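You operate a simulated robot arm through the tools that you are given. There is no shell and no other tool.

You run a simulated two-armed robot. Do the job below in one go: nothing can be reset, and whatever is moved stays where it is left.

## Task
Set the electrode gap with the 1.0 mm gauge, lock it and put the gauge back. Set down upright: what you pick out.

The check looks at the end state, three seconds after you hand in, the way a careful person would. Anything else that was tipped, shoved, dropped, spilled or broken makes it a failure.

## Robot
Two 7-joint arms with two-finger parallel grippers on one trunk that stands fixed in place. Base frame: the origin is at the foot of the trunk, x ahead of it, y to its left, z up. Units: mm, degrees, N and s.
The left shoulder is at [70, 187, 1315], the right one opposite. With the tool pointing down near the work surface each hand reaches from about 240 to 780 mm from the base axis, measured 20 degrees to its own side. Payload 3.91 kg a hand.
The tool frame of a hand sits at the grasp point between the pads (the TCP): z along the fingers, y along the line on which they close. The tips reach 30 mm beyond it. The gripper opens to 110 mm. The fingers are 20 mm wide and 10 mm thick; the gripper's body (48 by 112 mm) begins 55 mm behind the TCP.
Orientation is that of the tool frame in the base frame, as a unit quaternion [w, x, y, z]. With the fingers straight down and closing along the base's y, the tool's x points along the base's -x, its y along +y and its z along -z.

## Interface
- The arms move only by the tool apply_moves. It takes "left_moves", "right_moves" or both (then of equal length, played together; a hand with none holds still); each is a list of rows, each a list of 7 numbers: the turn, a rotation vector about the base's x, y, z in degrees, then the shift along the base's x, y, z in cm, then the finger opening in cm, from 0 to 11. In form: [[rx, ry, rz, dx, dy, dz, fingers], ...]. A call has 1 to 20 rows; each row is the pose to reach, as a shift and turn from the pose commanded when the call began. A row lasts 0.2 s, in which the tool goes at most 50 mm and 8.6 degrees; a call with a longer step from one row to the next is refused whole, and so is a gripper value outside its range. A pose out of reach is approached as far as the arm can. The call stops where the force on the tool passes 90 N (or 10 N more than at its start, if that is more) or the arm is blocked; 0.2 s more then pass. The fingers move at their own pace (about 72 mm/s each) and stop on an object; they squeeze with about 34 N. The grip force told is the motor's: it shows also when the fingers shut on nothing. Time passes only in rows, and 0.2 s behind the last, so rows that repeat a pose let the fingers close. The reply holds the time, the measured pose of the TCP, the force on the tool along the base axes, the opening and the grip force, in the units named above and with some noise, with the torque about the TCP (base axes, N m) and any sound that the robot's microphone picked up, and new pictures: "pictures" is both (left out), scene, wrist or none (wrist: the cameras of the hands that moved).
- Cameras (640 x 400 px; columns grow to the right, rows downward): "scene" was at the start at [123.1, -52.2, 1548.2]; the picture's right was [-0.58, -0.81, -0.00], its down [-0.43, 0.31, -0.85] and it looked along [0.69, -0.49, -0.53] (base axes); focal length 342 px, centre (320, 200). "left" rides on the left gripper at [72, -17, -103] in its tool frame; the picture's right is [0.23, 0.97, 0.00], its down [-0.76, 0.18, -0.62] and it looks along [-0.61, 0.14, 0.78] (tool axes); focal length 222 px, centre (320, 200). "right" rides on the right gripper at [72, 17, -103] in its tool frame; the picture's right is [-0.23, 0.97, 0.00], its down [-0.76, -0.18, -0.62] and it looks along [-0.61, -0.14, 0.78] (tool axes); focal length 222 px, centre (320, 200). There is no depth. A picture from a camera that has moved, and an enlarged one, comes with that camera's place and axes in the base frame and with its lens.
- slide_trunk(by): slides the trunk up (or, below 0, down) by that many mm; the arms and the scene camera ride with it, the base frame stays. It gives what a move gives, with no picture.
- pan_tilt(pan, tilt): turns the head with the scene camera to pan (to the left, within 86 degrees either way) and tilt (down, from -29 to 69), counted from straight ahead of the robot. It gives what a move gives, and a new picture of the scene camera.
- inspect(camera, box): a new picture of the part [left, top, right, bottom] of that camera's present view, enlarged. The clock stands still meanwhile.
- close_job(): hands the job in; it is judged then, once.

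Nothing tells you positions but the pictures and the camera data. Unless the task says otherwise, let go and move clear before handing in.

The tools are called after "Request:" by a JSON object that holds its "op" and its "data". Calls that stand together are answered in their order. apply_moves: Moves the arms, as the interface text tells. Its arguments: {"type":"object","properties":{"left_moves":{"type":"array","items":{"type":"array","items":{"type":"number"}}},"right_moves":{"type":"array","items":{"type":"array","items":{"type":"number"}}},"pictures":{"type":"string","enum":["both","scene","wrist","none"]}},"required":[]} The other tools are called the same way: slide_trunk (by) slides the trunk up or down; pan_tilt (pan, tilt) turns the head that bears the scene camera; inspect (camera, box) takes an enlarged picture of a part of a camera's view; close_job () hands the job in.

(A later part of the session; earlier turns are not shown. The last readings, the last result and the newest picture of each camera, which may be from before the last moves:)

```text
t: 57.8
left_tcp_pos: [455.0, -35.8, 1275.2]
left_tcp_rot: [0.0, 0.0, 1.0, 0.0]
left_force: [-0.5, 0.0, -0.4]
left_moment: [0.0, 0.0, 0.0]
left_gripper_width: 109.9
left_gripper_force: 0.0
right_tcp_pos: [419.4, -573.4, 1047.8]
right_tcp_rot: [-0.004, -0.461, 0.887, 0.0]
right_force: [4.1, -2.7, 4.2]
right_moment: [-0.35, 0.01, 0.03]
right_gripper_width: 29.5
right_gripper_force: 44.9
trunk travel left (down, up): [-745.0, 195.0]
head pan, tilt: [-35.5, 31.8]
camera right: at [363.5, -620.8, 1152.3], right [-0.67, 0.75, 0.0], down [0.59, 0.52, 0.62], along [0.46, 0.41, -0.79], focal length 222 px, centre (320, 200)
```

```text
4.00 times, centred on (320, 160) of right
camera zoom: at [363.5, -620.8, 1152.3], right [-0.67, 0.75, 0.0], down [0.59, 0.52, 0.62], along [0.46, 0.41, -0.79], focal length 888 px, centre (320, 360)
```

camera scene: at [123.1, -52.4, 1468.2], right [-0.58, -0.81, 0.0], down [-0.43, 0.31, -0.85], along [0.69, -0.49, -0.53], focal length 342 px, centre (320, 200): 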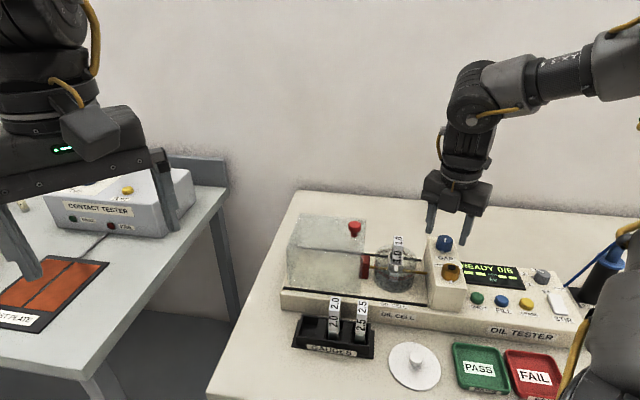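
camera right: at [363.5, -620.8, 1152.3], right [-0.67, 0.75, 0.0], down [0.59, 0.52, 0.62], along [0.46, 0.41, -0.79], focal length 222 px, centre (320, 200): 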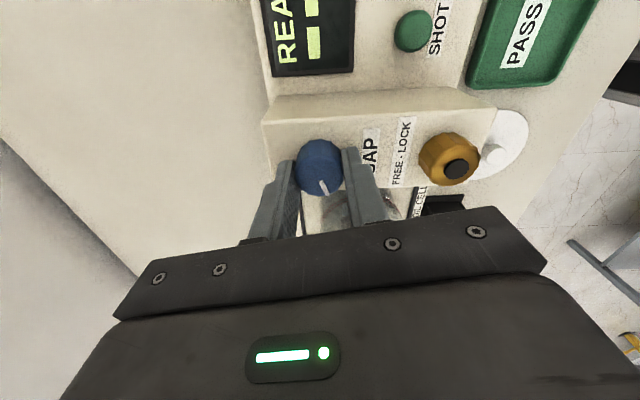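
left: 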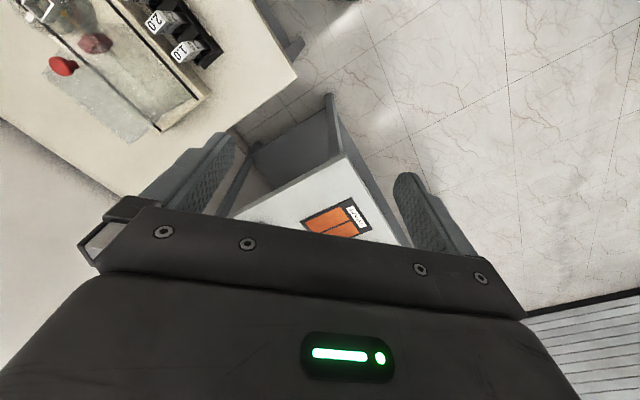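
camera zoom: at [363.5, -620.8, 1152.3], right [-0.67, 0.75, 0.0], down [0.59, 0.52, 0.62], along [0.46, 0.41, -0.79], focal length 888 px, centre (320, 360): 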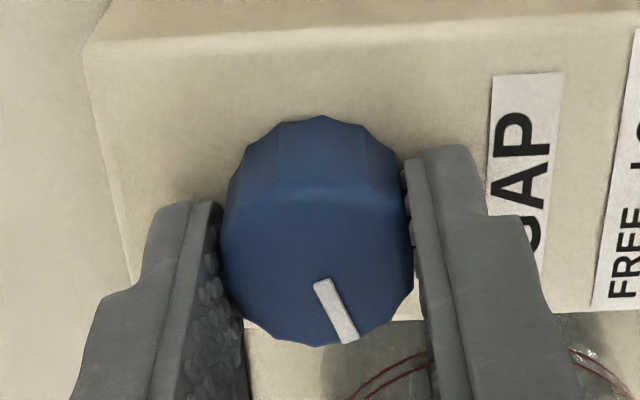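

Request:
{"op": "apply_moves", "data": {"right_moves": [[0, 0, -6, 0, 0, 0, 2.2], [0, 0, -12, 0, 0, 0, 2.2], [0, 0, -18, 0, 0, 0, 2.2], [0, 0, -24, 0, 0, 0, 2.2], [0, 0, -30, 0, 0, 0, 2.2]], "pictures": "none"}}

Request:
{"op": "inspect", "data": {"camera": "scene", "box": [370, 235, 450, 285]}}

Request:
{"op": "apply_moves", "data": {"right_moves": [[0, 0, -6, 0, 0, 0, 2.2], [0, 0, -12, 0, 0, 0, 2.2], [0, 0, -18, 0, 0, 0, 2.2], [0, 0, -24, 0, 0, 0, 2.2], [0, 0, -30, 0, 0, 0, 2.2]], "pictures": "none"}}

Request:
{"op": "inspect", "data": {"camera": "scene", "box": [370, 235, 450, 285]}}

Request:
{"op": "inspect", "data": {"camera": "right", "box": [240, 100, 480, 220]}}

```text
t: 59.0
left_tcp_pos: [456.3, -36.0, 1276.6]
left_tcp_rot: [-0.001, 0.0, 1.0, 0.0]
left_force: [-0.3, 1.0, -0.3]
left_moment: [0.06, -0.01, 0.01]
left_gripper_width: 109.7
left_gripper_force: 0.1
right_tcp_pos: [419.7, -574.2, 1047.5]
right_tcp_rot: [-0.004, -0.215, 0.977, 0.001]
right_force: [9.2, -15.1, 16.9]
right_moment: [-0.95, 0.56, 0.02]
right_gripper_width: 29.4
right_gripper_force: 44.7
trunk travel left (down, up): [-745.0, 195.0]
head pan, tilt: [-35.5, 31.8]
```

```text
8.00 times, centred on (410, 260) of scene
camera zoom: at [123.6, -53.0, 1468.3], right [-0.58, -0.81, 0.0], down [-0.43, 0.31, -0.85], along [0.69, -0.49, -0.53], focal length 2732 px, centre (-400, -280)
```

zoom: 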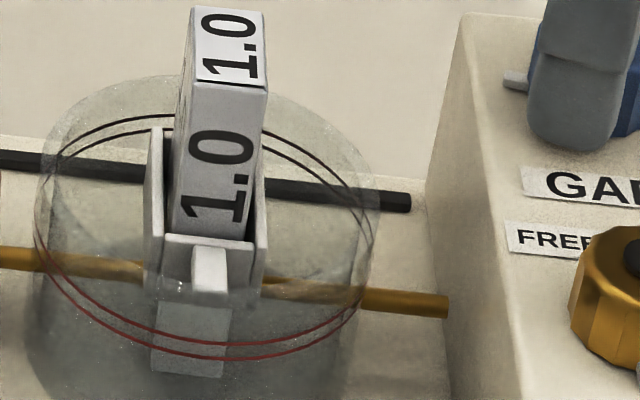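

```text
t: 60.2
left_tcp_pos: [455.4, -36.5, 1277.0]
left_tcp_rot: [0.0, 0.0, 1.0, 0.001]
left_force: [-0.6, -0.2, 0.0]
left_moment: [0.01, -0.03, 0.01]
left_gripper_width: 109.8
left_gripper_force: 0.1
right_tcp_pos: [419.7, -573.9, 1047.5]
right_tcp_rot: [-0.003, 0.044, 0.999, 0.003]
right_force: [12.9, -22.9, 29.0]
right_moment: [-0.79, 0.29, 0.02]
right_gripper_width: 29.2
right_gripper_force: 44.5
trunk travel left (down, up): [-745.0, 195.0]
head pan, tilt: [-35.5, 31.8]
```

```text
8.00 times, centred on (410, 260) of scene
camera zoom: at [123.4, -53.7, 1468.3], right [-0.58, -0.81, 0.0], down [-0.43, 0.31, -0.85], along [0.69, -0.49, -0.53], focal length 2732 px, centre (-400, -280)
```

zoom: 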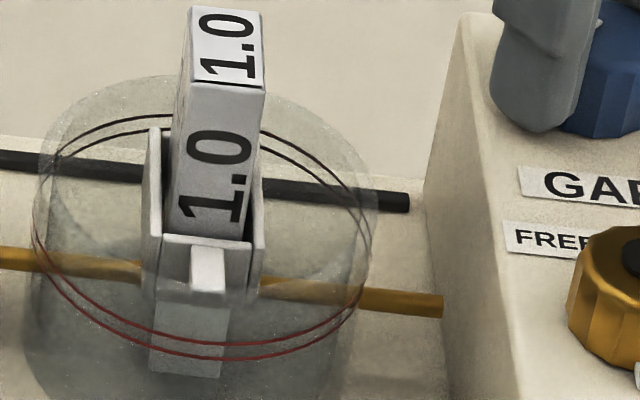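

```text
2.67 times, centred on (360, 160) of right
camera zoom: at [348.3, -550.2, 1152.0], right [0.31, 0.95, 0.0], down [0.75, -0.25, 0.62], along [0.59, -0.19, -0.79], focal length 592 px, centre (213, 307)
```

zoom: 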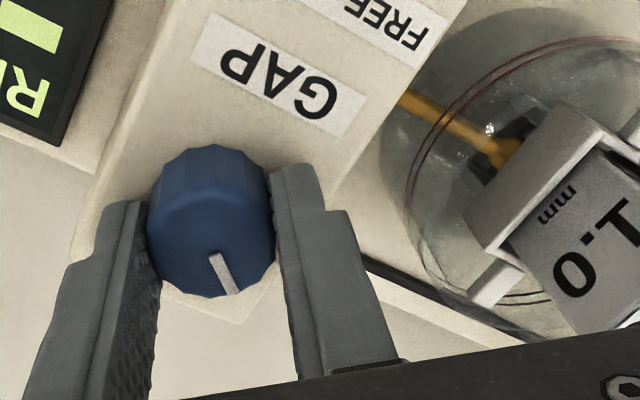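

The knob has turned about 115° clockwise with no torque, but sideways force is building on the tool. I'll release, lift, and look at the electrodes.

Request:
{"op": "apply_moves", "data": {"right_moves": [[0, 0, 0, 0, 0, 0, 3.4], [0, 0, 0, 0, 0, 0, 5], [0, 0, 0, 0, 0, 0, 5.5], [0, 0, 0, 0, 0, 2.5, 5.5], [0, 0, 0, -1, 0, 5, 5.5], [0, 0, 7, -2, 1, 7, 6.5], [0, 0, 14, -2.5, 2, 7, 8], [0, 0, 21, -3, 3, 7, 9], [0, 0, 28, -3, 4, 6, 10], [0, 0, 35, -3, 4.7, 5, 11], [0, 0, 42, -3, 4.7, 4.4, 11], [0, 0, 49, -3, 4.7, 4.4, 11], [0, 0, 49, -3, 4.7, 4.4, 11]], "pictures": "wrist"}}

Request:
{"op": "inspect", "data": {"camera": "right", "box": [256, 130, 368, 200]}}

Request:
{"op": "inspect", "data": {"camera": "scene", "box": [360, 220, 472, 300]}}

```text
t: 63.0
left_tcp_pos: [455.8, -36.0, 1276.7]
left_tcp_rot: [0.0, 0.0, 1.0, 0.0]
left_force: [-0.4, 0.0, 0.4]
left_moment: [-0.01, -0.02, -0.03]
left_gripper_width: 110.0
left_gripper_force: 0.1
right_tcp_pos: [389.3, -525.8, 1092.1]
right_tcp_rot: [-0.005, -0.375, 0.927, 0.002]
right_force: [0.3, -0.5, 0.5]
right_moment: [-0.02, 0.01, 0.01]
right_gripper_width: 109.9
right_gripper_force: 0.1
trunk travel left (down, up): [-745.0, 195.0]
head pan, tilt: [-35.5, 31.8]
camera right: at [324.9, -562.9, 1196.0], right [-0.52, 0.86, 0.0], down [0.68, 0.4, 0.62], along [0.53, 0.32, -0.79], focal length 222 px, centre (320, 200)
```

right: 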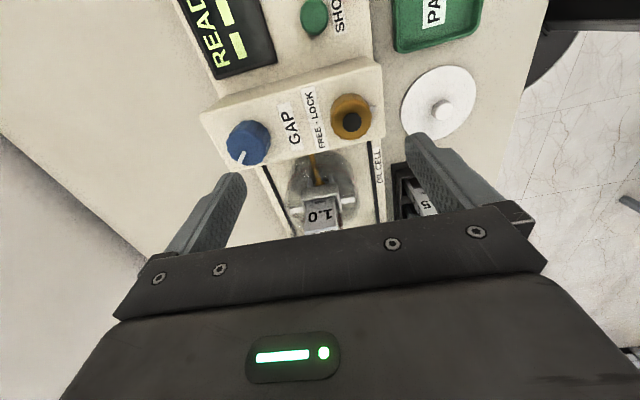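

```text
5.71 times, centred on (312, 165) of right
camera zoom: at [324.9, -562.9, 1196.0], right [-0.52, 0.86, 0.0], down [0.68, 0.4, 0.62], along [0.53, 0.32, -0.79], focal length 1269 px, centre (366, 400)
```

zoom: 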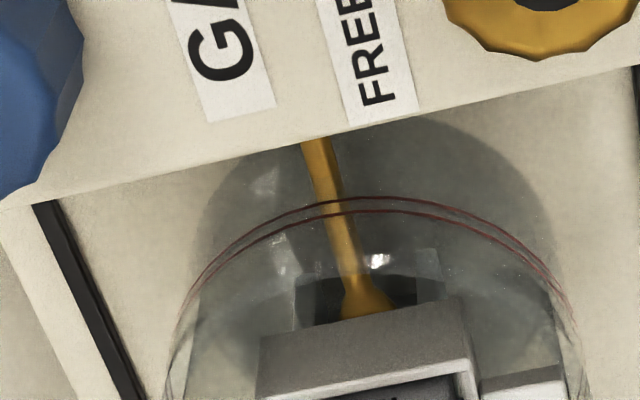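

```text
5.00 times, centred on (416, 260) of scene
camera zoom: at [123.2, -52.5, 1468.2], right [-0.58, -0.81, 0.0], down [-0.43, 0.31, -0.85], along [0.69, -0.49, -0.53], focal length 1708 px, centre (-160, -100)
```

zoom: 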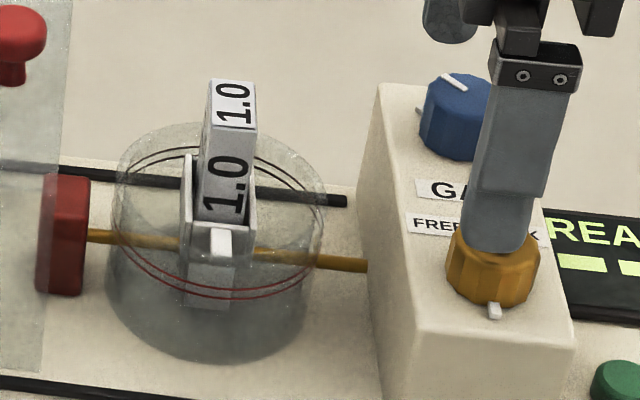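

The moving electrode has advanced toward the box, so clockwise closes the gap. The knob tab now points at about -4°, so I'll re-grip at yaw ~140° for another clockwise turn.

Request:
{"op": "apply_moves", "data": {"right_moves": [[0, 0, 8, 0.5, -0.5, 1, 10], [0, 0, 16, 1, -1.2, 1, 9], [0, 0, 24, 1.5, -2, 1, 8], [0, 0, 32, 2, -3, 1, 7], [0, 0, 40, 2.5, -4, 1, 6], [0, 0, 48, 2.9, -4.7, 1, 5.5], [0, 0, 56, 2.9, -4.7, 1, 5.5], [0, 0, 64, 2.9, -4.7, 1, 5.5], [0, 0, 72, 2.9, -4.7, 0, 5.5], [0, 0, 80, 2.9, -4.7, -1, 5.5], [0, 0, 88, 2.9, -4.7, -2, 5.5], [0, 0, 96, 2.9, -4.7, -2, 5.5], [0, 0, 96, 2.9, -4.7, -2, 5.5]], "pictures": "wrist"}}

Request:
{"op": "inspect", "data": {"camera": "right", "box": [240, 110, 400, 210]}}

Request:
{"op": "inspect", "data": {"camera": "scene", "box": [360, 200, 488, 280]}}

```text
t: 65.8
left_tcp_pos: [455.2, -36.9, 1275.8]
left_tcp_rot: [0.0, 0.0, 1.0, 0.0]
left_force: [0.1, 0.2, 0.8]
left_moment: [0.03, -0.06, -0.02]
left_gripper_width: 110.0
left_gripper_force: 0.0
right_tcp_pos: [417.9, -574.5, 1070.9]
right_tcp_rot: [0.004, 0.94, -0.341, 0.002]
right_force: [0.0, 0.4, 0.0]
right_moment: [0.0, 0.0, 0.04]
right_gripper_width: 55.1
right_gripper_force: 0.0
trunk travel left (down, up): [-745.0, 195.0]
head pan, tilt: [-35.5, 31.8]
camera right: at [461.3, -630.4, 1175.7], right [-0.8, -0.6, 0.0], down [-0.47, 0.63, 0.62], along [-0.37, 0.49, -0.79], focal length 222 px, centre (320, 200)
```

right: 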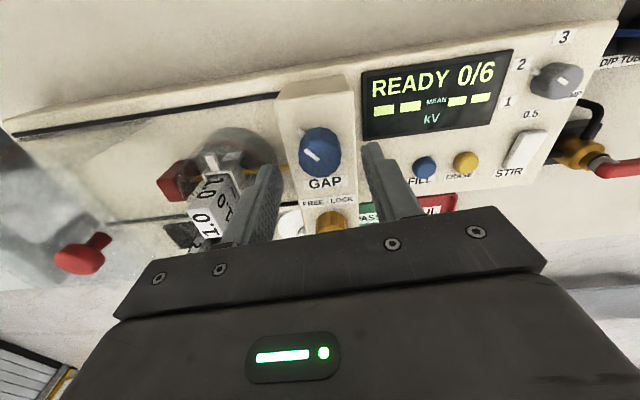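

```text
4.00 times, centred on (320, 160) of right
camera zoom: at [461.3, -630.4, 1175.7], right [-0.8, -0.6, 0.0], down [-0.47, 0.63, 0.62], along [-0.37, 0.49, -0.79], focal length 888 px, centre (320, 360)
```

zoom: 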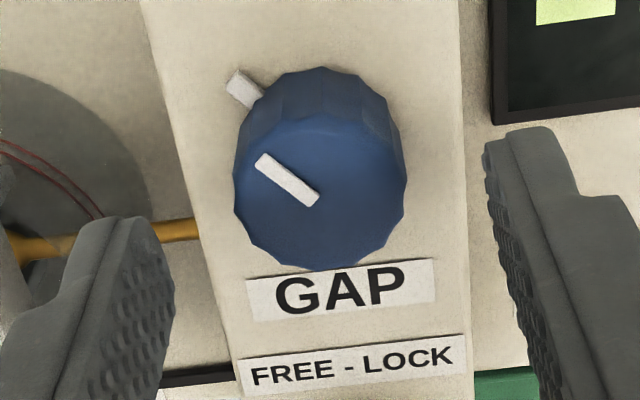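

```text
5.00 times, centred on (424, 240) of scene
camera zoom: at [123.0, -52.4, 1468.2], right [-0.58, -0.81, 0.0], down [-0.43, 0.31, -0.85], along [0.69, -0.49, -0.53], focal length 1708 px, centre (-200, 0)
```

zoom: 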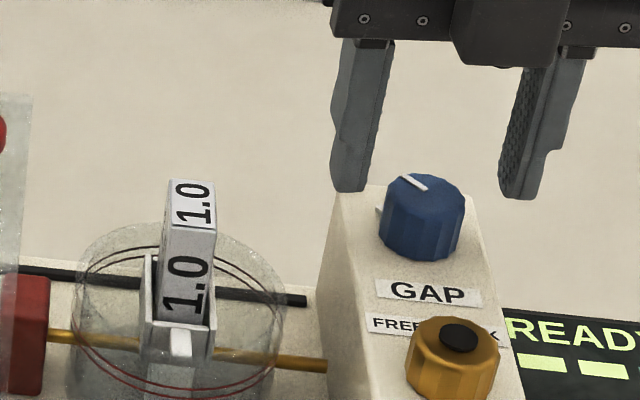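

Request:
{"op": "apply_moves", "data": {"right_moves": [[0, 0, 0, 0, 0.08, -1, 5.5], [0, 0, 0, 0, 0.08, -2.2, 5.5], [0, 0, 0, 0, 0.08, -2.2, 4.2], [0, 0, 0, 0, 0.08, -2.2, 3.0], [0, 0, 0, 0, 0.08, -2.2, 2.2], [0, 0, 0, 0, 0.08, -2.2, 2.2]], "pictures": "none"}}

Request:
{"op": "apply_moves", "data": {"right_moves": [[0, 0, -6, 0, 0, 0, 2.2], [0, 0, -12, 0, 0, 0, 2.2], [0, 0, -18, 0, 0, 0, 2.2], [0, 0, -24, 0, 0, 0, 2.2]], "pictures": "none"}}

Request:
{"op": "apply_moves", "data": {"right_moves": [[0, 0, -6, 0, 0, 0, 2.2], [0, 0, -12, 0, 0, 0, 2.2], [0, 0, -18, 0, 0, 0, 2.2], [0, 0, -24, 0, 0, 0, 2.2]], "pictures": "none"}}

Request:
{"op": "inspect", "data": {"camera": "scene", "box": [360, 220, 472, 300]}}

```text
t: 67.2
left_tcp_pos: [456.6, -37.0, 1276.1]
left_tcp_rot: [0.0, 0.001, 1.0, -0.001]
left_force: [0.1, -0.7, -1.1]
left_moment: [-0.01, -0.01, 0.0]
left_gripper_width: 110.0
left_gripper_force: 0.1
right_tcp_pos: [417.7, -572.3, 1048.6]
right_tcp_rot: [0.004, 0.94, -0.342, 0.003]
right_force: [-2.1, -3.1, 0.1]
right_moment: [-0.28, -0.08, 0.01]
right_gripper_width: 29.1
right_gripper_force: 45.1
trunk travel left (down, up): [-745.0, 195.0]
head pan, tilt: [-35.5, 31.8]
```

```text
t: 68.2
left_tcp_pos: [456.0, -37.2, 1276.2]
left_tcp_rot: [0.0, 0.0, 1.0, 0.0]
left_force: [-0.9, 0.6, 0.6]
left_moment: [0.0, 0.0, 0.01]
left_gripper_width: 110.0
left_gripper_force: 0.1
right_tcp_pos: [418.2, -572.2, 1048.8]
right_tcp_rot: [0.004, 0.848, -0.53, 0.002]
right_force: [-1.6, -1.8, -2.9]
right_moment: [0.3, 0.06, 0.5]
right_gripper_width: 29.4
right_gripper_force: 44.8
trunk travel left (down, up): [-745.0, 195.0]
head pan, tilt: [-35.5, 31.8]
```

```text
t: 69.2
left_tcp_pos: [455.0, -35.3, 1275.3]
left_tcp_rot: [0.0, 0.0, 1.0, 0.0]
left_force: [0.3, 0.4, 0.5]
left_moment: [0.03, 0.02, 0.01]
left_gripper_width: 110.0
left_gripper_force: 0.0
right_tcp_pos: [418.8, -572.6, 1050.8]
right_tcp_rot: [0.004, 0.719, -0.695, 0.001]
right_force: [1.3, 0.9, 1.4]
right_moment: [0.29, 0.02, 0.51]
right_gripper_width: 29.2
right_gripper_force: 45.2
trunk travel left (down, up): [-745.0, 195.0]
head pan, tilt: [-35.5, 31.8]
```

```text
5.00 times, centred on (416, 260) of scene
camera zoom: at [123.5, -52.2, 1468.2], right [-0.58, -0.81, 0.0], down [-0.43, 0.31, -0.85], along [0.69, -0.49, -0.53], focal length 1708 px, centre (-160, -100)
```

zoom: 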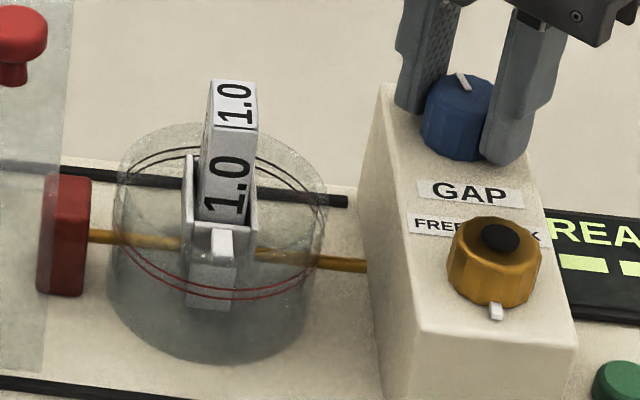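

The torque rose to 0.5 N·m and the fingers slipped, so the electrode has met the gauge. To avoid over-clamping I'll ease back slightly and then close again with light torque.

Request:
{"op": "apply_moves", "data": {"right_moves": [[0, 0, 1, 0, 0, 0, 2.2], [0, 0, 2, 0, 0, 0, 2.2], [0, 0, 2, 0, 0, 0, 2.2]], "pictures": "none"}}

Request:
{"op": "apply_moves", "data": {"right_moves": [[0, 0, 1, 0, 0, 0, 2.2], [0, 0, 2, 0, 0, 0, 2.2], [0, 0, 2, 0, 0, 0, 2.2]], "pictures": "none"}}

Request:
{"op": "apply_moves", "data": {"right_moves": [[0, 0, 1, 0, 0, 0, 2.2], [0, 0, 2, 0, 0, 0, 2.2], [0, 0, 2, 0, 0, 0, 2.2]], "pictures": "none"}}

Request:
{"op": "inspect", "data": {"camera": "right", "box": [200, 100, 392, 220]}}

Request:
{"op": "inspect", "data": {"camera": "scene", "box": [380, 220, 460, 280]}}

```text
t: 70.0
left_tcp_pos: [456.5, -35.7, 1276.4]
left_tcp_rot: [-0.001, 0.001, 1.0, 0.0]
left_force: [-0.3, 0.2, -0.1]
left_moment: [0.02, 0.01, -0.01]
left_gripper_width: 109.9
left_gripper_force: 0.1
right_tcp_pos: [418.2, -572.5, 1049.9]
right_tcp_rot: [0.005, 0.732, -0.681, 0.001]
right_force: [3.6, -1.3, 3.6]
right_moment: [0.09, -0.25, 0.55]
right_gripper_width: 29.1
right_gripper_force: 45.2
trunk travel left (down, up): [-745.0, 195.0]
head pan, tilt: [-35.5, 31.8]
```

```text
t: 70.8
left_tcp_pos: [456.4, -35.4, 1276.3]
left_tcp_rot: [0.0, 0.0, 1.0, 0.0]
left_force: [0.6, 0.7, 0.5]
left_moment: [0.01, -0.03, 0.01]
left_gripper_width: 109.9
left_gripper_force: 0.0
right_tcp_pos: [418.5, -572.5, 1049.2]
right_tcp_rot: [0.005, 0.743, -0.669, 0.002]
right_force: [4.7, -1.6, 7.5]
right_moment: [0.2, -0.12, 0.52]
right_gripper_width: 29.1
right_gripper_force: 45.5
trunk travel left (down, up): [-745.0, 195.0]
head pan, tilt: [-35.5, 31.8]
```

```text
t: 71.6
left_tcp_pos: [455.4, -35.7, 1277.6]
left_tcp_rot: [0.0, -0.001, 1.0, 0.0]
left_force: [0.4, 0.8, 0.3]
left_moment: [0.01, -0.02, 0.0]
left_gripper_width: 109.9
left_gripper_force: 0.2
right_tcp_pos: [418.5, -570.9, 1049.4]
right_tcp_rot: [0.005, 0.755, -0.656, 0.001]
right_force: [5.5, -2.4, 8.1]
right_moment: [-0.17, -0.18, 0.5]
right_gripper_width: 29.2
right_gripper_force: 44.9
trunk travel left (down, up): [-745.0, 195.0]
head pan, tilt: [-35.5, 31.8]
```

```text
3.33 times, centred on (296, 160) of right
camera zoom: at [411.0, -643.6, 1154.2], right [-1.0, 0.09, 0.0], down [0.07, 0.78, 0.62], along [0.05, 0.61, -0.79], focal length 740 px, centre (400, 333)
```

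zoom: 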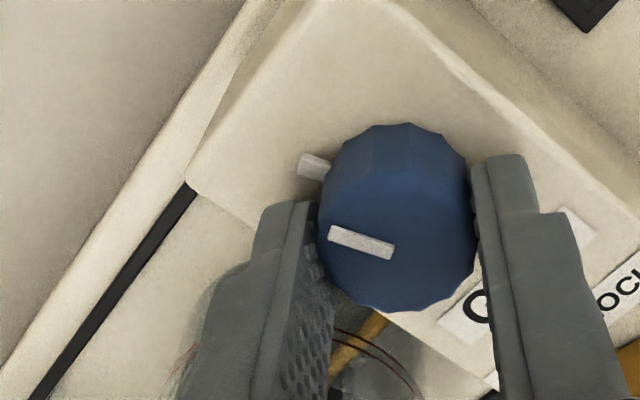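

```text
6.67 times, centred on (420, 250) of scene
camera zoom: at [123.4, -51.8, 1468.2], right [-0.58, -0.81, 0.0], down [-0.43, 0.31, -0.85], along [0.69, -0.49, -0.53], focal length 2277 px, centre (-347, -133)
```

zoom: 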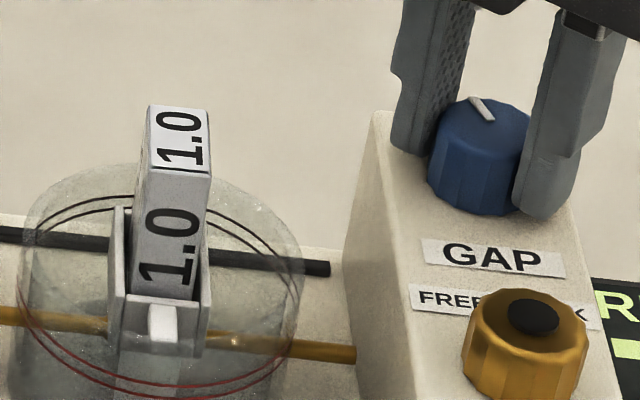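

Request:
{"op": "apply_moves", "data": {"right_moves": [[0, 0, 1.5, 0, 0, 0, 2.2], [0, 0, 3, 0, 0, 0, 2.2], [0, 0, 3, 0, 0, 0, 2.2]], "pictures": "none"}}

Request:
{"op": "inspect", "data": {"camera": "right", "box": [200, 100, 392, 220]}}

Request:
{"op": "apply_moves", "data": {"right_moves": [[0, 0, 1.5, 0, 0, 0, 2.2], [0, 0, 3, 0, 0, 0, 2.2], [0, 0, 3, 0, 0, 0, 2.2]], "pictures": "none"}}

Request:
{"op": "inspect", "data": {"camera": "right", "box": [200, 100, 392, 220]}}

```text
t: 72.4
left_tcp_pos: [454.3, -35.0, 1277.6]
left_tcp_rot: [0.0, 0.0, 1.0, 0.0]
left_force: [0.3, 0.1, 0.4]
left_moment: [-0.01, 0.04, 0.02]
left_gripper_width: 110.0
left_gripper_force: 0.1
right_tcp_pos: [418.5, -572.2, 1050.8]
right_tcp_rot: [0.004, 0.772, -0.635, 0.002]
right_force: [5.5, -2.8, 10.6]
right_moment: [-0.07, -0.22, 0.02]
right_gripper_width: 29.2
right_gripper_force: 44.8
trunk travel left (down, up): [-745.0, 195.0]
head pan, tilt: [-35.5, 31.8]
```

```text
3.33 times, centred on (296, 160) of right
camera zoom: at [414.7, -643.8, 1154.2], right [-1.0, 0.04, 0.0], down [0.03, 0.79, 0.62], along [0.02, 0.62, -0.79], focal length 740 px, centre (400, 333)
```

zoom: 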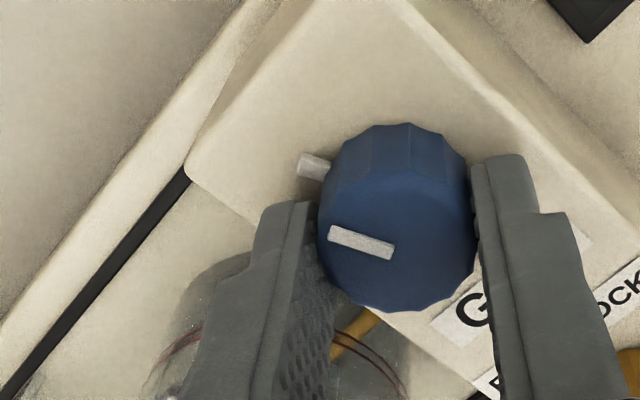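

```text
t: 73.2
left_tcp_pos: [455.3, -35.3, 1276.1]
left_tcp_rot: [-0.001, 0.0, 1.0, 0.0]
left_force: [-0.9, 0.0, -0.1]
left_moment: [0.02, 0.02, 0.01]
left_gripper_width: 110.0
left_gripper_force: 0.1
right_tcp_pos: [417.6, -571.9, 1048.9]
right_tcp_rot: [0.006, 0.789, -0.614, 0.002]
right_force: [6.2, -3.2, 9.7]
right_moment: [-0.37, -0.29, 0.03]
right_gripper_width: 29.2
right_gripper_force: 45.7
trunk travel left (down, up): [-745.0, 195.0]
head pan, tilt: [-35.5, 31.8]
```

```text
3.33 times, centred on (296, 160) of right
camera zoom: at [418.5, -643.9, 1154.1], right [-1.0, -0.02, 0.0], down [-0.01, 0.79, 0.62], along [-0.01, 0.62, -0.79], focal length 740 px, centre (400, 333)
```

zoom: 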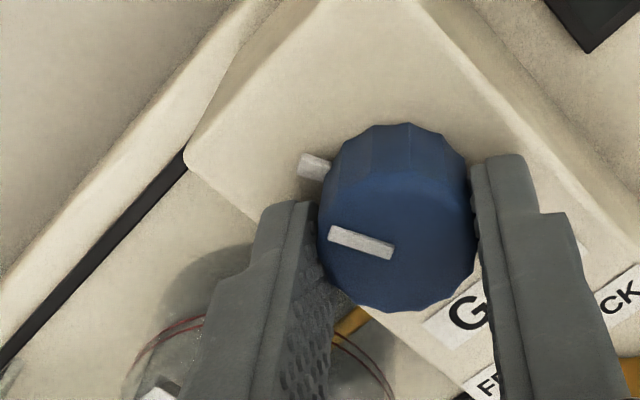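

The torque vanished between yaw 98° and 101°, so contact with the gauge is around there. I'll approach again clockwise in 1° steps.

Request:
{"op": "apply_moves", "data": {"right_moves": [[0, 0, -1, 0, 0, 0, 2.2], [0, 0, -2, 0, 0, 0, 2.2], [0, 0, -2, 0, 0, 0, 2.2]], "pictures": "none"}}

Request:
{"op": "apply_moves", "data": {"right_moves": [[0, 0, -1, 0, 0, 0, 2.2], [0, 0, -1, 0, 0, 0, 2.2]], "pictures": "none"}}

Request:
{"op": "apply_moves", "data": {"right_moves": [[0, 0, -1, 0, 0, 0, 2.2], [0, 0, -1, 0, 0, 0, 2.2]], "pictures": "none"}}

Request:
{"op": "apply_moves", "data": {"right_moves": [[0, 0, -1, 0, 0, 0, 2.2], [0, 0, -1, 0, 0, 0, 2.2]], "pictures": "none"}}

```text
t: 74.0
left_tcp_pos: [455.2, -36.1, 1276.8]
left_tcp_rot: [-0.001, 0.0, 1.0, 0.0]
left_force: [0.2, -0.1, 0.7]
left_moment: [0.01, -0.04, 0.01]
left_gripper_width: 110.0
left_gripper_force: 0.1
right_tcp_pos: [418.0, -571.7, 1049.6]
right_tcp_rot: [0.005, 0.777, -0.629, 0.001]
right_force: [6.9, -3.6, 10.3]
right_moment: [-0.18, -0.18, 0.0]
right_gripper_width: 29.1
right_gripper_force: 45.3
trunk travel left (down, up): [-745.0, 195.0]
head pan, tilt: [-35.5, 31.8]
```

```text
t: 74.6
left_tcp_pos: [456.5, -34.9, 1277.0]
left_tcp_rot: [0.0, 0.0, 1.0, 0.0]
left_force: [0.7, -0.2, -0.5]
left_moment: [-0.02, -0.04, 0.02]
left_gripper_width: 110.1
left_gripper_force: 0.0
right_tcp_pos: [418.0, -571.7, 1049.6]
right_tcp_rot: [0.004, 0.772, -0.636, 0.002]
right_force: [7.2, -4.4, 11.4]
right_moment: [-0.07, -0.2, -0.01]
right_gripper_width: 29.2
right_gripper_force: 44.9
trunk travel left (down, up): [-745.0, 195.0]
head pan, tilt: [-35.5, 31.8]
```

```text
t: 75.2
left_tcp_pos: [456.0, -34.9, 1276.2]
left_tcp_rot: [-0.001, 0.001, 1.0, 0.0]
left_force: [-0.8, -0.1, 0.2]
left_moment: [0.01, 0.01, -0.02]
left_gripper_width: 110.0
left_gripper_force: 0.0
right_tcp_pos: [417.4, -573.2, 1050.1]
right_tcp_rot: [0.005, 0.766, -0.643, 0.002]
right_force: [7.2, -4.7, 10.7]
right_moment: [-0.21, -0.24, 0.0]
right_gripper_width: 29.4
right_gripper_force: 44.9
trunk travel left (down, up): [-745.0, 195.0]
head pan, tilt: [-35.5, 31.8]
```

```text
t: 75.8
left_tcp_pos: [454.8, -35.3, 1276.5]
left_tcp_rot: [-0.001, 0.0, 1.0, 0.0]
left_force: [0.2, -0.1, 0.5]
left_moment: [-0.02, -0.03, 0.0]
left_gripper_width: 109.9
left_gripper_force: 0.1
right_tcp_pos: [418.5, -571.5, 1050.2]
right_tcp_rot: [0.005, 0.761, -0.649, 0.0]
right_force: [6.6, -3.9, 10.0]
right_moment: [-0.21, -0.24, 0.06]
right_gripper_width: 28.9
right_gripper_force: 45.1
trunk travel left (down, up): [-745.0, 195.0]
head pan, tilt: [-35.5, 31.8]
```

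Request:
{"op": "apply_moves", "data": {"right_moves": [[0, 0, -0.7, 0, 0, 0, 2.2], [0, 0, -0.7, 0, 0, 0, 2.2]], "pictures": "none"}}

Request:
{"op": "apply_moves", "data": {"right_moves": [[0, 0, -0.7, 0, 0, 0, 2.2], [0, 0, -0.7, 0, 0, 0, 2.2]], "pictures": "none"}}

Request:
{"op": "inspect", "data": {"camera": "right", "box": [200, 100, 392, 220]}}

```text
t: 76.4
left_tcp_pos: [455.6, -35.9, 1276.4]
left_tcp_rot: [0.0, 0.0, 1.0, 0.0]
left_force: [0.5, -0.1, -0.4]
left_moment: [0.03, 0.01, 0.05]
left_gripper_width: 110.2
left_gripper_force: 0.0
right_tcp_pos: [418.5, -572.4, 1048.6]
right_tcp_rot: [0.005, 0.757, -0.654, 0.002]
right_force: [7.2, -4.5, 9.4]
right_moment: [-0.12, -0.27, 0.38]
right_gripper_width: 29.2
right_gripper_force: 45.2
trunk travel left (down, up): [-745.0, 195.0]
head pan, tilt: [-35.5, 31.8]
```

```text
t: 77.0
left_tcp_pos: [456.6, -36.2, 1276.3]
left_tcp_rot: [0.0, 0.0, 1.0, 0.0]
left_force: [-0.1, 0.7, -0.3]
left_moment: [-0.01, 0.04, 0.03]
left_gripper_width: 109.9
left_gripper_force: 0.1
right_tcp_pos: [418.0, -571.0, 1049.2]
right_tcp_rot: [0.005, 0.753, -0.658, 0.0]
right_force: [6.7, -2.7, 8.7]
right_moment: [-0.09, -0.2, 0.43]
right_gripper_width: 29.3
right_gripper_force: 45.2
trunk travel left (down, up): [-745.0, 195.0]
head pan, tilt: [-35.5, 31.8]
```

```text
3.33 times, centred on (296, 160) of right
camera zoom: at [410.5, -643.4, 1154.0], right [-1.0, 0.1, 0.0], down [0.08, 0.78, 0.62], along [0.06, 0.61, -0.79], focal length 740 px, centre (400, 333)
```

zoom: 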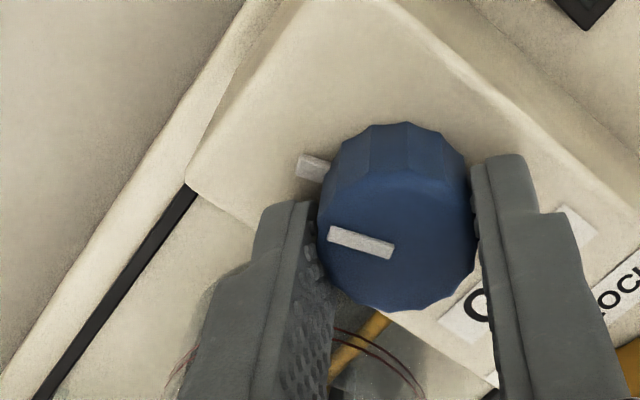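

Contact is sharp at about yaw 98.8°. I'll back off roughly 1° to leave only a light touch.

Request:
{"op": "apply_moves", "data": {"right_moves": [[0, 0, 0.8, 0, 0, 0, 2.2], [0, 0, 0.8, 0, 0, 0, 2.2]], "pictures": "none"}}

Request:
{"op": "apply_moves", "data": {"right_moves": [[0, 0, 0.3, 0, 0, 0, 2.2], [0, 0, 0.3, 0, 0, 0, 2.2]], "pictures": "none"}}

```text
t: 77.6
left_tcp_pos: [456.2, -35.2, 1275.7]
left_tcp_rot: [0.0, 0.0, 1.0, 0.0]
left_force: [-0.4, -0.5, 0.3]
left_moment: [-0.02, 0.0, -0.01]
left_gripper_width: 110.1
left_gripper_force: 0.1
right_tcp_pos: [417.4, -571.1, 1048.9]
right_tcp_rot: [0.004, 0.758, -0.653, 0.0]
right_force: [5.6, -1.4, 6.2]
right_moment: [0.01, -0.2, -0.01]
right_gripper_width: 29.1
right_gripper_force: 44.7
trunk travel left (down, up): [-745.0, 195.0]
head pan, tilt: [-35.5, 31.8]
```

```text
t: 78.2
left_tcp_pos: [456.1, -34.3, 1275.9]
left_tcp_rot: [-0.001, 0.001, 1.0, 0.0]
left_force: [0.0, 0.1, -0.4]
left_moment: [-0.01, 0.0, 0.01]
left_gripper_width: 110.1
left_gripper_force: 0.2
right_tcp_pos: [418.4, -572.7, 1048.7]
right_tcp_rot: [0.005, 0.759, -0.651, 0.0]
right_force: [4.8, 1.8, 3.8]
right_moment: [-0.07, -0.21, 0.01]
right_gripper_width: 29.5
right_gripper_force: 44.9
trunk travel left (down, up): [-745.0, 195.0]
head pan, tilt: [-35.5, 31.8]
```

Request:
{"op": "apply_moves", "data": {"right_moves": [[0, 0, -0.6, 0, 0, 0, 2.2], [0, 0, -0.6, 0, 0, 0, 2.2]], "pictures": "none"}}

```text
t: 78.8
left_tcp_pos: [456.4, -34.9, 1275.8]
left_tcp_rot: [-0.001, 0.0, 1.0, 0.0]
left_force: [-0.2, 0.4, -0.1]
left_moment: [-0.04, 0.03, -0.02]
left_gripper_width: 110.2
left_gripper_force: 0.1
right_tcp_pos: [418.6, -572.9, 1048.9]
right_tcp_rot: [0.005, 0.756, -0.654, 0.001]
right_force: [2.4, 3.7, -0.7]
right_moment: [0.0, -0.11, 0.01]
right_gripper_width: 29.0
right_gripper_force: 45.0
trunk travel left (down, up): [-745.0, 195.0]
head pan, tilt: [-35.5, 31.8]
```

Request:
{"op": "apply_moves", "data": {"right_moves": [[0, 0, -0.3, 0, 0, 0, 2.2], [0, 0, -0.3, 0, 0, 0, 2.2]], "pictures": "none"}}

Request:
{"op": "apply_moves", "data": {"right_moves": [[0, 0, -0.2, 0, 0, 0, 2.2], [0, 0, -0.2, 0, 0, 0, 2.2]], "pictures": "none"}}

```text
t: 79.4
left_tcp_pos: [456.9, -34.5, 1276.1]
left_tcp_rot: [-0.001, 0.0, 1.0, 0.0]
left_force: [-0.2, 0.2, 0.0]
left_moment: [0.01, 0.0, 0.03]
left_gripper_width: 109.9
left_gripper_force: 0.0
right_tcp_pos: [417.7, -572.1, 1050.3]
right_tcp_rot: [0.005, 0.754, -0.657, 0.0]
right_force: [3.3, 4.7, -0.4]
right_moment: [0.31, -0.08, 0.08]
right_gripper_width: 29.4
right_gripper_force: 45.0
trunk travel left (down, up): [-745.0, 195.0]
head pan, tilt: [-35.5, 31.8]
```

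```text
t: 80.0
left_tcp_pos: [457.1, -35.0, 1275.7]
left_tcp_rot: [0.0, -0.001, 1.0, -0.001]
left_force: [0.0, 0.3, 0.1]
left_moment: [-0.01, 0.0, 0.02]
left_gripper_width: 109.9
left_gripper_force: 0.0
right_tcp_pos: [417.8, -572.6, 1049.1]
right_tcp_rot: [0.005, 0.753, -0.658, 0.0]
right_force: [3.3, 5.7, 0.0]
right_moment: [0.39, -0.07, 0.18]
right_gripper_width: 29.2
right_gripper_force: 44.7
trunk travel left (down, up): [-745.0, 195.0]
head pan, tilt: [-35.5, 31.8]
```

There's a light touch of 0.18 N·m. I'll release the GAP knob, lift and check the cell before locking.

Request:
{"op": "apply_moves", "data": {"right_moves": [[0, 0, 0, 0, 0, 0, 3.2], [0, 0, 0, 0, 0, 0, 4.2], [0, 0, 0, 0, 0, 0, 5.5], [0, 0, 0, 0, 0, 2.5, 5.5], [0, 0, 0, -0.5, 0.5, 5, 5.5], [0, 0, -8, -1, 1, 6, 6.5], [0, 0, -16, -1.5, 2, 6, 8], [0, 0, -24, -2, 3, 6, 9], [0, 0, -32, -2.5, 4, 6, 10], [0, 0, -40, -2.9, 4.6, 5, 11], [0, 0, -48, -2.9, 4.6, 4.4, 11], [0, 0, -54, -2.9, 4.6, 4.4, 11], [0, 0, -54, -2.9, 4.6, 4.4, 11]], "pictures": "wrist"}}

Request:
{"op": "inspect", "data": {"camera": "right", "box": [264, 150, 376, 220]}}

Request:
{"op": "inspect", "data": {"camera": "scene", "box": [372, 230, 436, 290]}}

Request:
{"op": "inspect", "data": {"camera": "scene", "box": [360, 220, 488, 300]}}

```text
t: 82.8
left_tcp_pos: [454.5, -35.0, 1276.2]
left_tcp_rot: [0.0, 0.0, 1.0, 0.0]
left_force: [0.6, -1.0, -0.7]
left_moment: [-0.02, 0.01, -0.03]
left_gripper_width: 109.9
left_gripper_force: 0.1
right_tcp_pos: [388.2, -526.5, 1094.2]
right_tcp_rot: [-0.004, -0.371, 0.928, 0.003]
right_force: [-0.8, 0.4, -0.5]
right_moment: [-0.02, -0.01, 0.02]
right_gripper_width: 110.1
right_gripper_force: 0.1
trunk travel left (down, up): [-745.0, 195.0]
head pan, tilt: [-35.5, 31.8]
camera right: at [324.0, -562.7, 1198.1], right [-0.51, 0.86, 0.0], down [0.68, 0.4, 0.62], along [0.53, 0.32, -0.79], focal length 222 px, centre (320, 200)
```

right: 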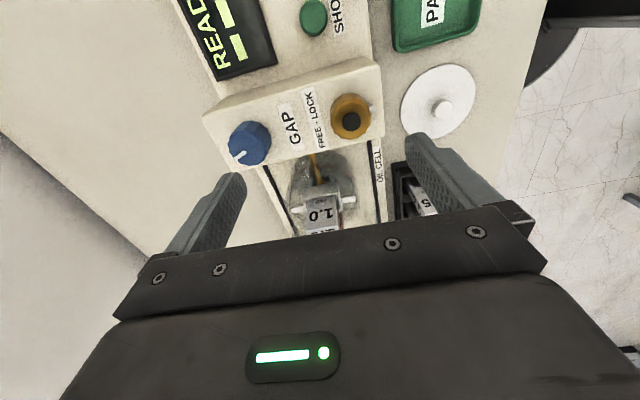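

```text
5.71 times, centred on (320, 185) of right
camera zoom: at [324.0, -562.7, 1198.1], right [-0.51, 0.86, 0.0], down [0.68, 0.4, 0.62], along [0.53, 0.32, -0.79], focal length 1269 px, centre (320, 286)
```

zoom: 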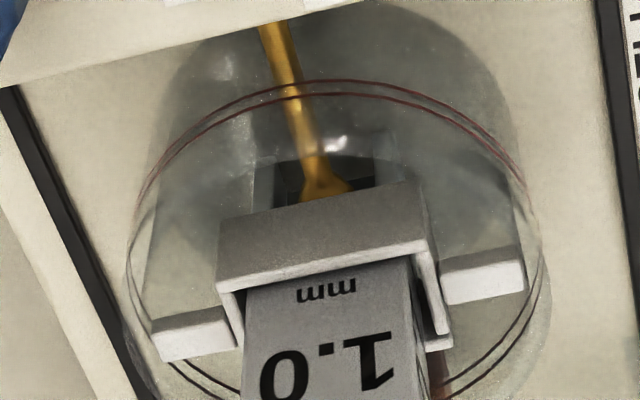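

```text
6.67 times, centred on (404, 260) of scene
camera zoom: at [123.1, -52.7, 1468.2], right [-0.58, -0.81, 0.0], down [-0.43, 0.31, -0.85], along [0.69, -0.49, -0.53], focal length 2277 px, centre (-240, -200)
```

zoom: 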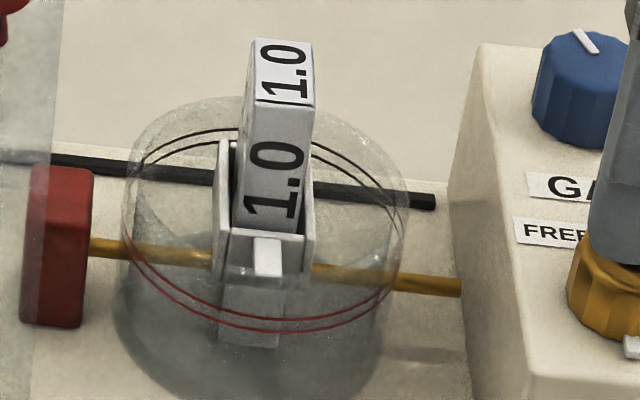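

```text
5.00 times, centred on (424, 260) of scene
camera zoom: at [123.1, -52.7, 1468.2], right [-0.58, -0.81, 0.0], down [-0.43, 0.31, -0.85], along [0.69, -0.49, -0.53], focal length 1708 px, centre (-200, -100)
```

zoom: 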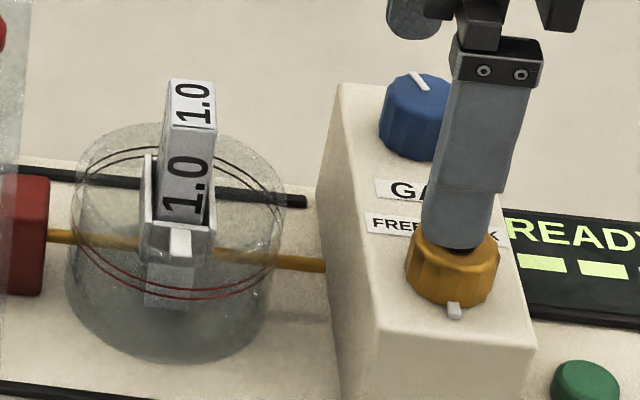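

The gauge stands upright, clamped between the electrodes and still with slack to the guide walls. Now I'll go to the lock knob with yaw ~130°, to turn it 90° clockwise back to LOCK.

Request:
{"op": "apply_moves", "data": {"right_moves": [[0, 0, 8, -0.5, 0.2, 0.5, 10], [0, 0, 16, -1, 0.4, 0.5, 9], [0, 0, 24, -1.5, 0.6, 0.5, 8], [0, 0, 32, -2, 0.8, 0.5, 7], [0, 0, 40, -2.7, 1.1, 0.5, 6], [0, 0, 48, -2.7, 1.1, 0.5, 5.5], [0, 0, 56, -2.7, 1.1, 0.5, 5.5], [0, 0, 64, -2.7, 1.1, 0, 5.5], [0, 0, 72, -2.7, 1.1, -0.5, 5.5], [0, 0, 80, -2.7, 1.1, -1.5, 5.5], [0, 0, 86, -2.7, 1.1, -2.2, 5.5], [0, 0, 86, -2.7, 1.1, -2.2, 5.5]], "pictures": "wrist"}}

Request:
{"op": "inspect", "data": {"camera": "right", "box": [240, 110, 400, 210]}}

```text
t: 85.4
left_tcp_pos: [454.7, -36.7, 1276.7]
left_tcp_rot: [0.001, 0.0, 1.0, 0.0]
left_force: [0.7, 0.1, -0.1]
left_moment: [0.02, 0.0, -0.03]
left_gripper_width: 110.0
left_gripper_force: 0.0
right_tcp_pos: [361.0, -515.4, 1070.6]
right_tcp_rot: [0.004, 0.906, -0.424, 0.002]
right_force: [-0.5, -0.1, 0.6]
right_moment: [0.02, 0.0, -0.02]
right_gripper_width: 55.1
right_gripper_force: 0.1
trunk travel left (down, up): [-745.0, 195.0]
head pan, tilt: [-35.5, 31.8]
camera right: at [393.8, -579.6, 1175.4], right [-0.89, -0.45, 0.0], down [-0.35, 0.7, 0.62], along [-0.28, 0.55, -0.79], focal length 222 px, centre (320, 200)
```

right: 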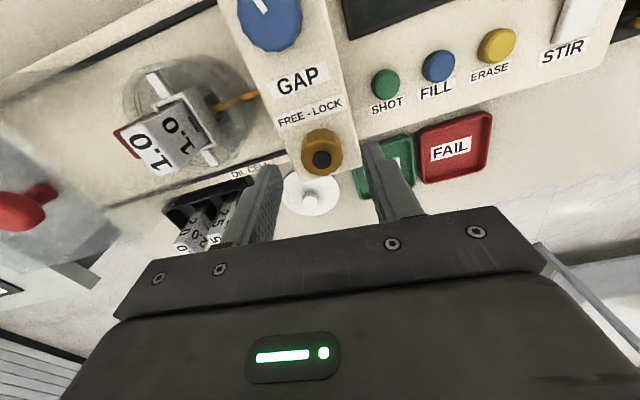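

```text
4.00 times, centred on (320, 160) of right
camera zoom: at [393.8, -579.6, 1175.4], right [-0.89, -0.45, 0.0], down [-0.35, 0.7, 0.62], along [-0.28, 0.55, -0.79], focal length 888 px, centre (320, 360)
```

zoom: 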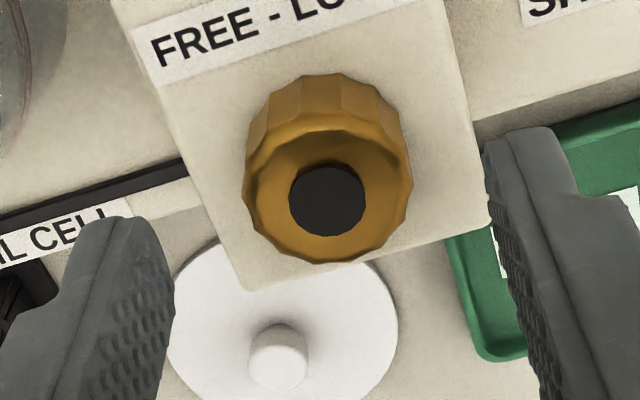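

Request:
{"op": "apply_moves", "data": {"right_moves": [[0, 0, 0, -0.08, -0.06, -1, 5.5], [0, 0, 0, -0.08, -0.06, -2.1, 5.5], [0, 0, 0, -0.08, -0.06, -2.1, 4.2], [0, 0, 0, -0.08, -0.06, -2.1, 3.0], [0, 0, 0, -0.08, -0.06, -2.1, 2.2], [0, 0, 0, -0.08, -0.06, -2.1, 2.2]], "pictures": "none"}}

Request:
{"op": "apply_moves", "data": {"right_moves": [[0, 0, -7, 0, 0, 0, 2.2], [0, 0, -14, 0, 0, 0, 2.2], [0, 0, -21, 0, 0, 0, 2.2], [0, 0, -28, 0, 0, 0, 2.2], [0, 0, -35, 0, 0, 0, 2.2], [0, 0, -42, 0, 0, 0, 2.2]], "pictures": "none"}}

Request:
{"op": "inspect", "data": {"camera": "scene", "box": [360, 220, 488, 300]}}

```text
t: 86.8
left_tcp_pos: [455.3, -36.2, 1276.3]
left_tcp_rot: [0.0, 0.0, 1.0, 0.001]
left_force: [-0.3, 0.1, 0.2]
left_moment: [0.03, 0.0, -0.02]
left_gripper_width: 110.1
left_gripper_force: 0.0
right_tcp_pos: [360.5, -515.2, 1050.9]
right_tcp_rot: [0.004, 0.905, -0.426, 0.002]
right_force: [-1.3, -0.9, 0.5]
right_moment: [-0.14, -0.01, -0.02]
right_gripper_width: 29.0
right_gripper_force: 44.6
trunk travel left (down, up): [-745.0, 195.0]
head pan, tilt: [-35.5, 31.8]
```

```text
t: 88.2
left_tcp_pos: [455.1, -36.2, 1275.8]
left_tcp_rot: [0.0, 0.0, 1.0, 0.0]
left_force: [0.2, -0.9, 0.7]
left_moment: [-0.03, -0.03, 0.0]
left_gripper_width: 110.0
left_gripper_force: 0.1
right_tcp_pos: [360.9, -517.0, 1051.4]
right_tcp_rot: [-0.005, -0.692, 0.722, -0.002]
right_force: [0.1, -3.7, 5.0]
right_moment: [-0.11, 0.13, 0.03]
right_gripper_width: 29.3
right_gripper_force: 44.8
trunk travel left (down, up): [-745.0, 195.0]
head pan, tilt: [-35.5, 31.8]
```

```text
5.00 times, centred on (424, 260) of scene
camera zoom: at [122.4, -52.8, 1468.3], right [-0.58, -0.81, 0.0], down [-0.43, 0.31, -0.85], along [0.69, -0.49, -0.53], focal length 1708 px, centre (-200, -100)
```

zoom: 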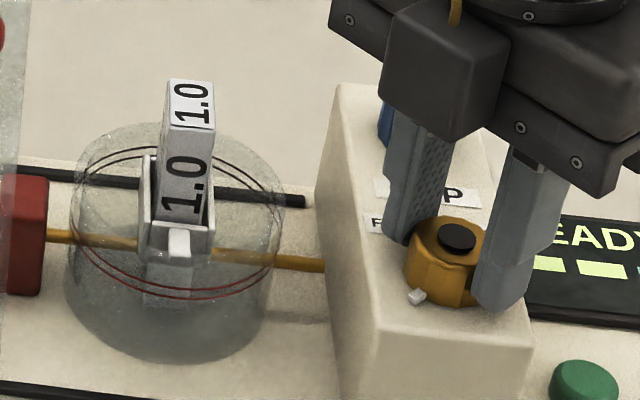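

Request:
{"op": "apply_moves", "data": {"right_moves": [[0, 0, -7, 0, 0, 0, 2.2], [0, 0, -14, 0, 0, 0, 2.2], [0, 0, -21, 0, 0, 0, 2.2], [0, 0, -28, 0, 0, 0, 2.2], [0, 0, -35, 0, 0, 0, 2.2], [0, 0, -40, 0, 0, 0, 2.2]], "pictures": "none"}}

Request:
{"op": "apply_moves", "data": {"right_moves": [[0, 0, -4, 0, 0, 0, 2.2], [0, 0, -8, 0, 0, 0, 2.2], [0, 0, -12, 0, 0, 0, 2.2]], "pictures": "none"}}

Request:
{"op": "inspect", "data": {"camera": "scene", "box": [360, 220, 488, 300]}}

```text
t: 89.6
left_tcp_pos: [454.7, -34.8, 1275.1]
left_tcp_rot: [0.0, 0.001, 1.0, 0.0]
left_force: [-0.4, 0.6, -0.6]
left_moment: [0.01, 0.01, 0.03]
left_gripper_width: 110.1
left_gripper_force: 0.0
right_tcp_pos: [360.4, -516.5, 1050.8]
right_tcp_rot: [-0.005, -0.403, 0.915, 0.002]
right_force: [-1.0, -6.8, 6.7]
right_moment: [-0.58, 0.31, 0.0]
right_gripper_width: 29.3
right_gripper_force: 45.5
trunk travel left (down, up): [-745.0, 195.0]
head pan, tilt: [-35.5, 31.8]
```

```text
t: 90.4
left_tcp_pos: [455.4, -36.5, 1276.8]
left_tcp_rot: [-0.001, 0.0, 1.0, 0.0]
left_force: [-0.6, 0.2, -0.6]
left_moment: [-0.01, -0.02, 0.01]
left_gripper_width: 110.1
left_gripper_force: 0.2
right_tcp_pos: [361.4, -515.9, 1050.3]
right_tcp_rot: [-0.004, -0.306, 0.952, 0.002]
right_force: [1.2, -4.3, 4.6]
right_moment: [0.07, -0.37, 0.45]
right_gripper_width: 28.9
right_gripper_force: 44.6
trunk travel left (down, up): [-745.0, 195.0]
head pan, tilt: [-35.5, 31.8]
```

```text
5.00 times, centred on (424, 260) of scene
camera zoom: at [122.7, -53.2, 1468.2], right [-0.58, -0.81, 0.0], down [-0.43, 0.31, -0.85], along [0.69, -0.49, -0.53], focal length 1708 px, centre (-200, -100)
```

zoom: 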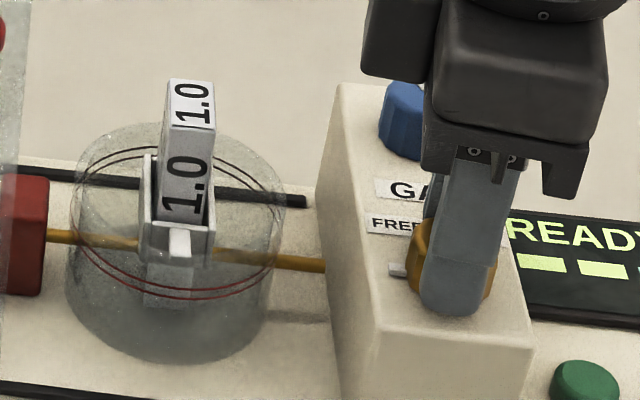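

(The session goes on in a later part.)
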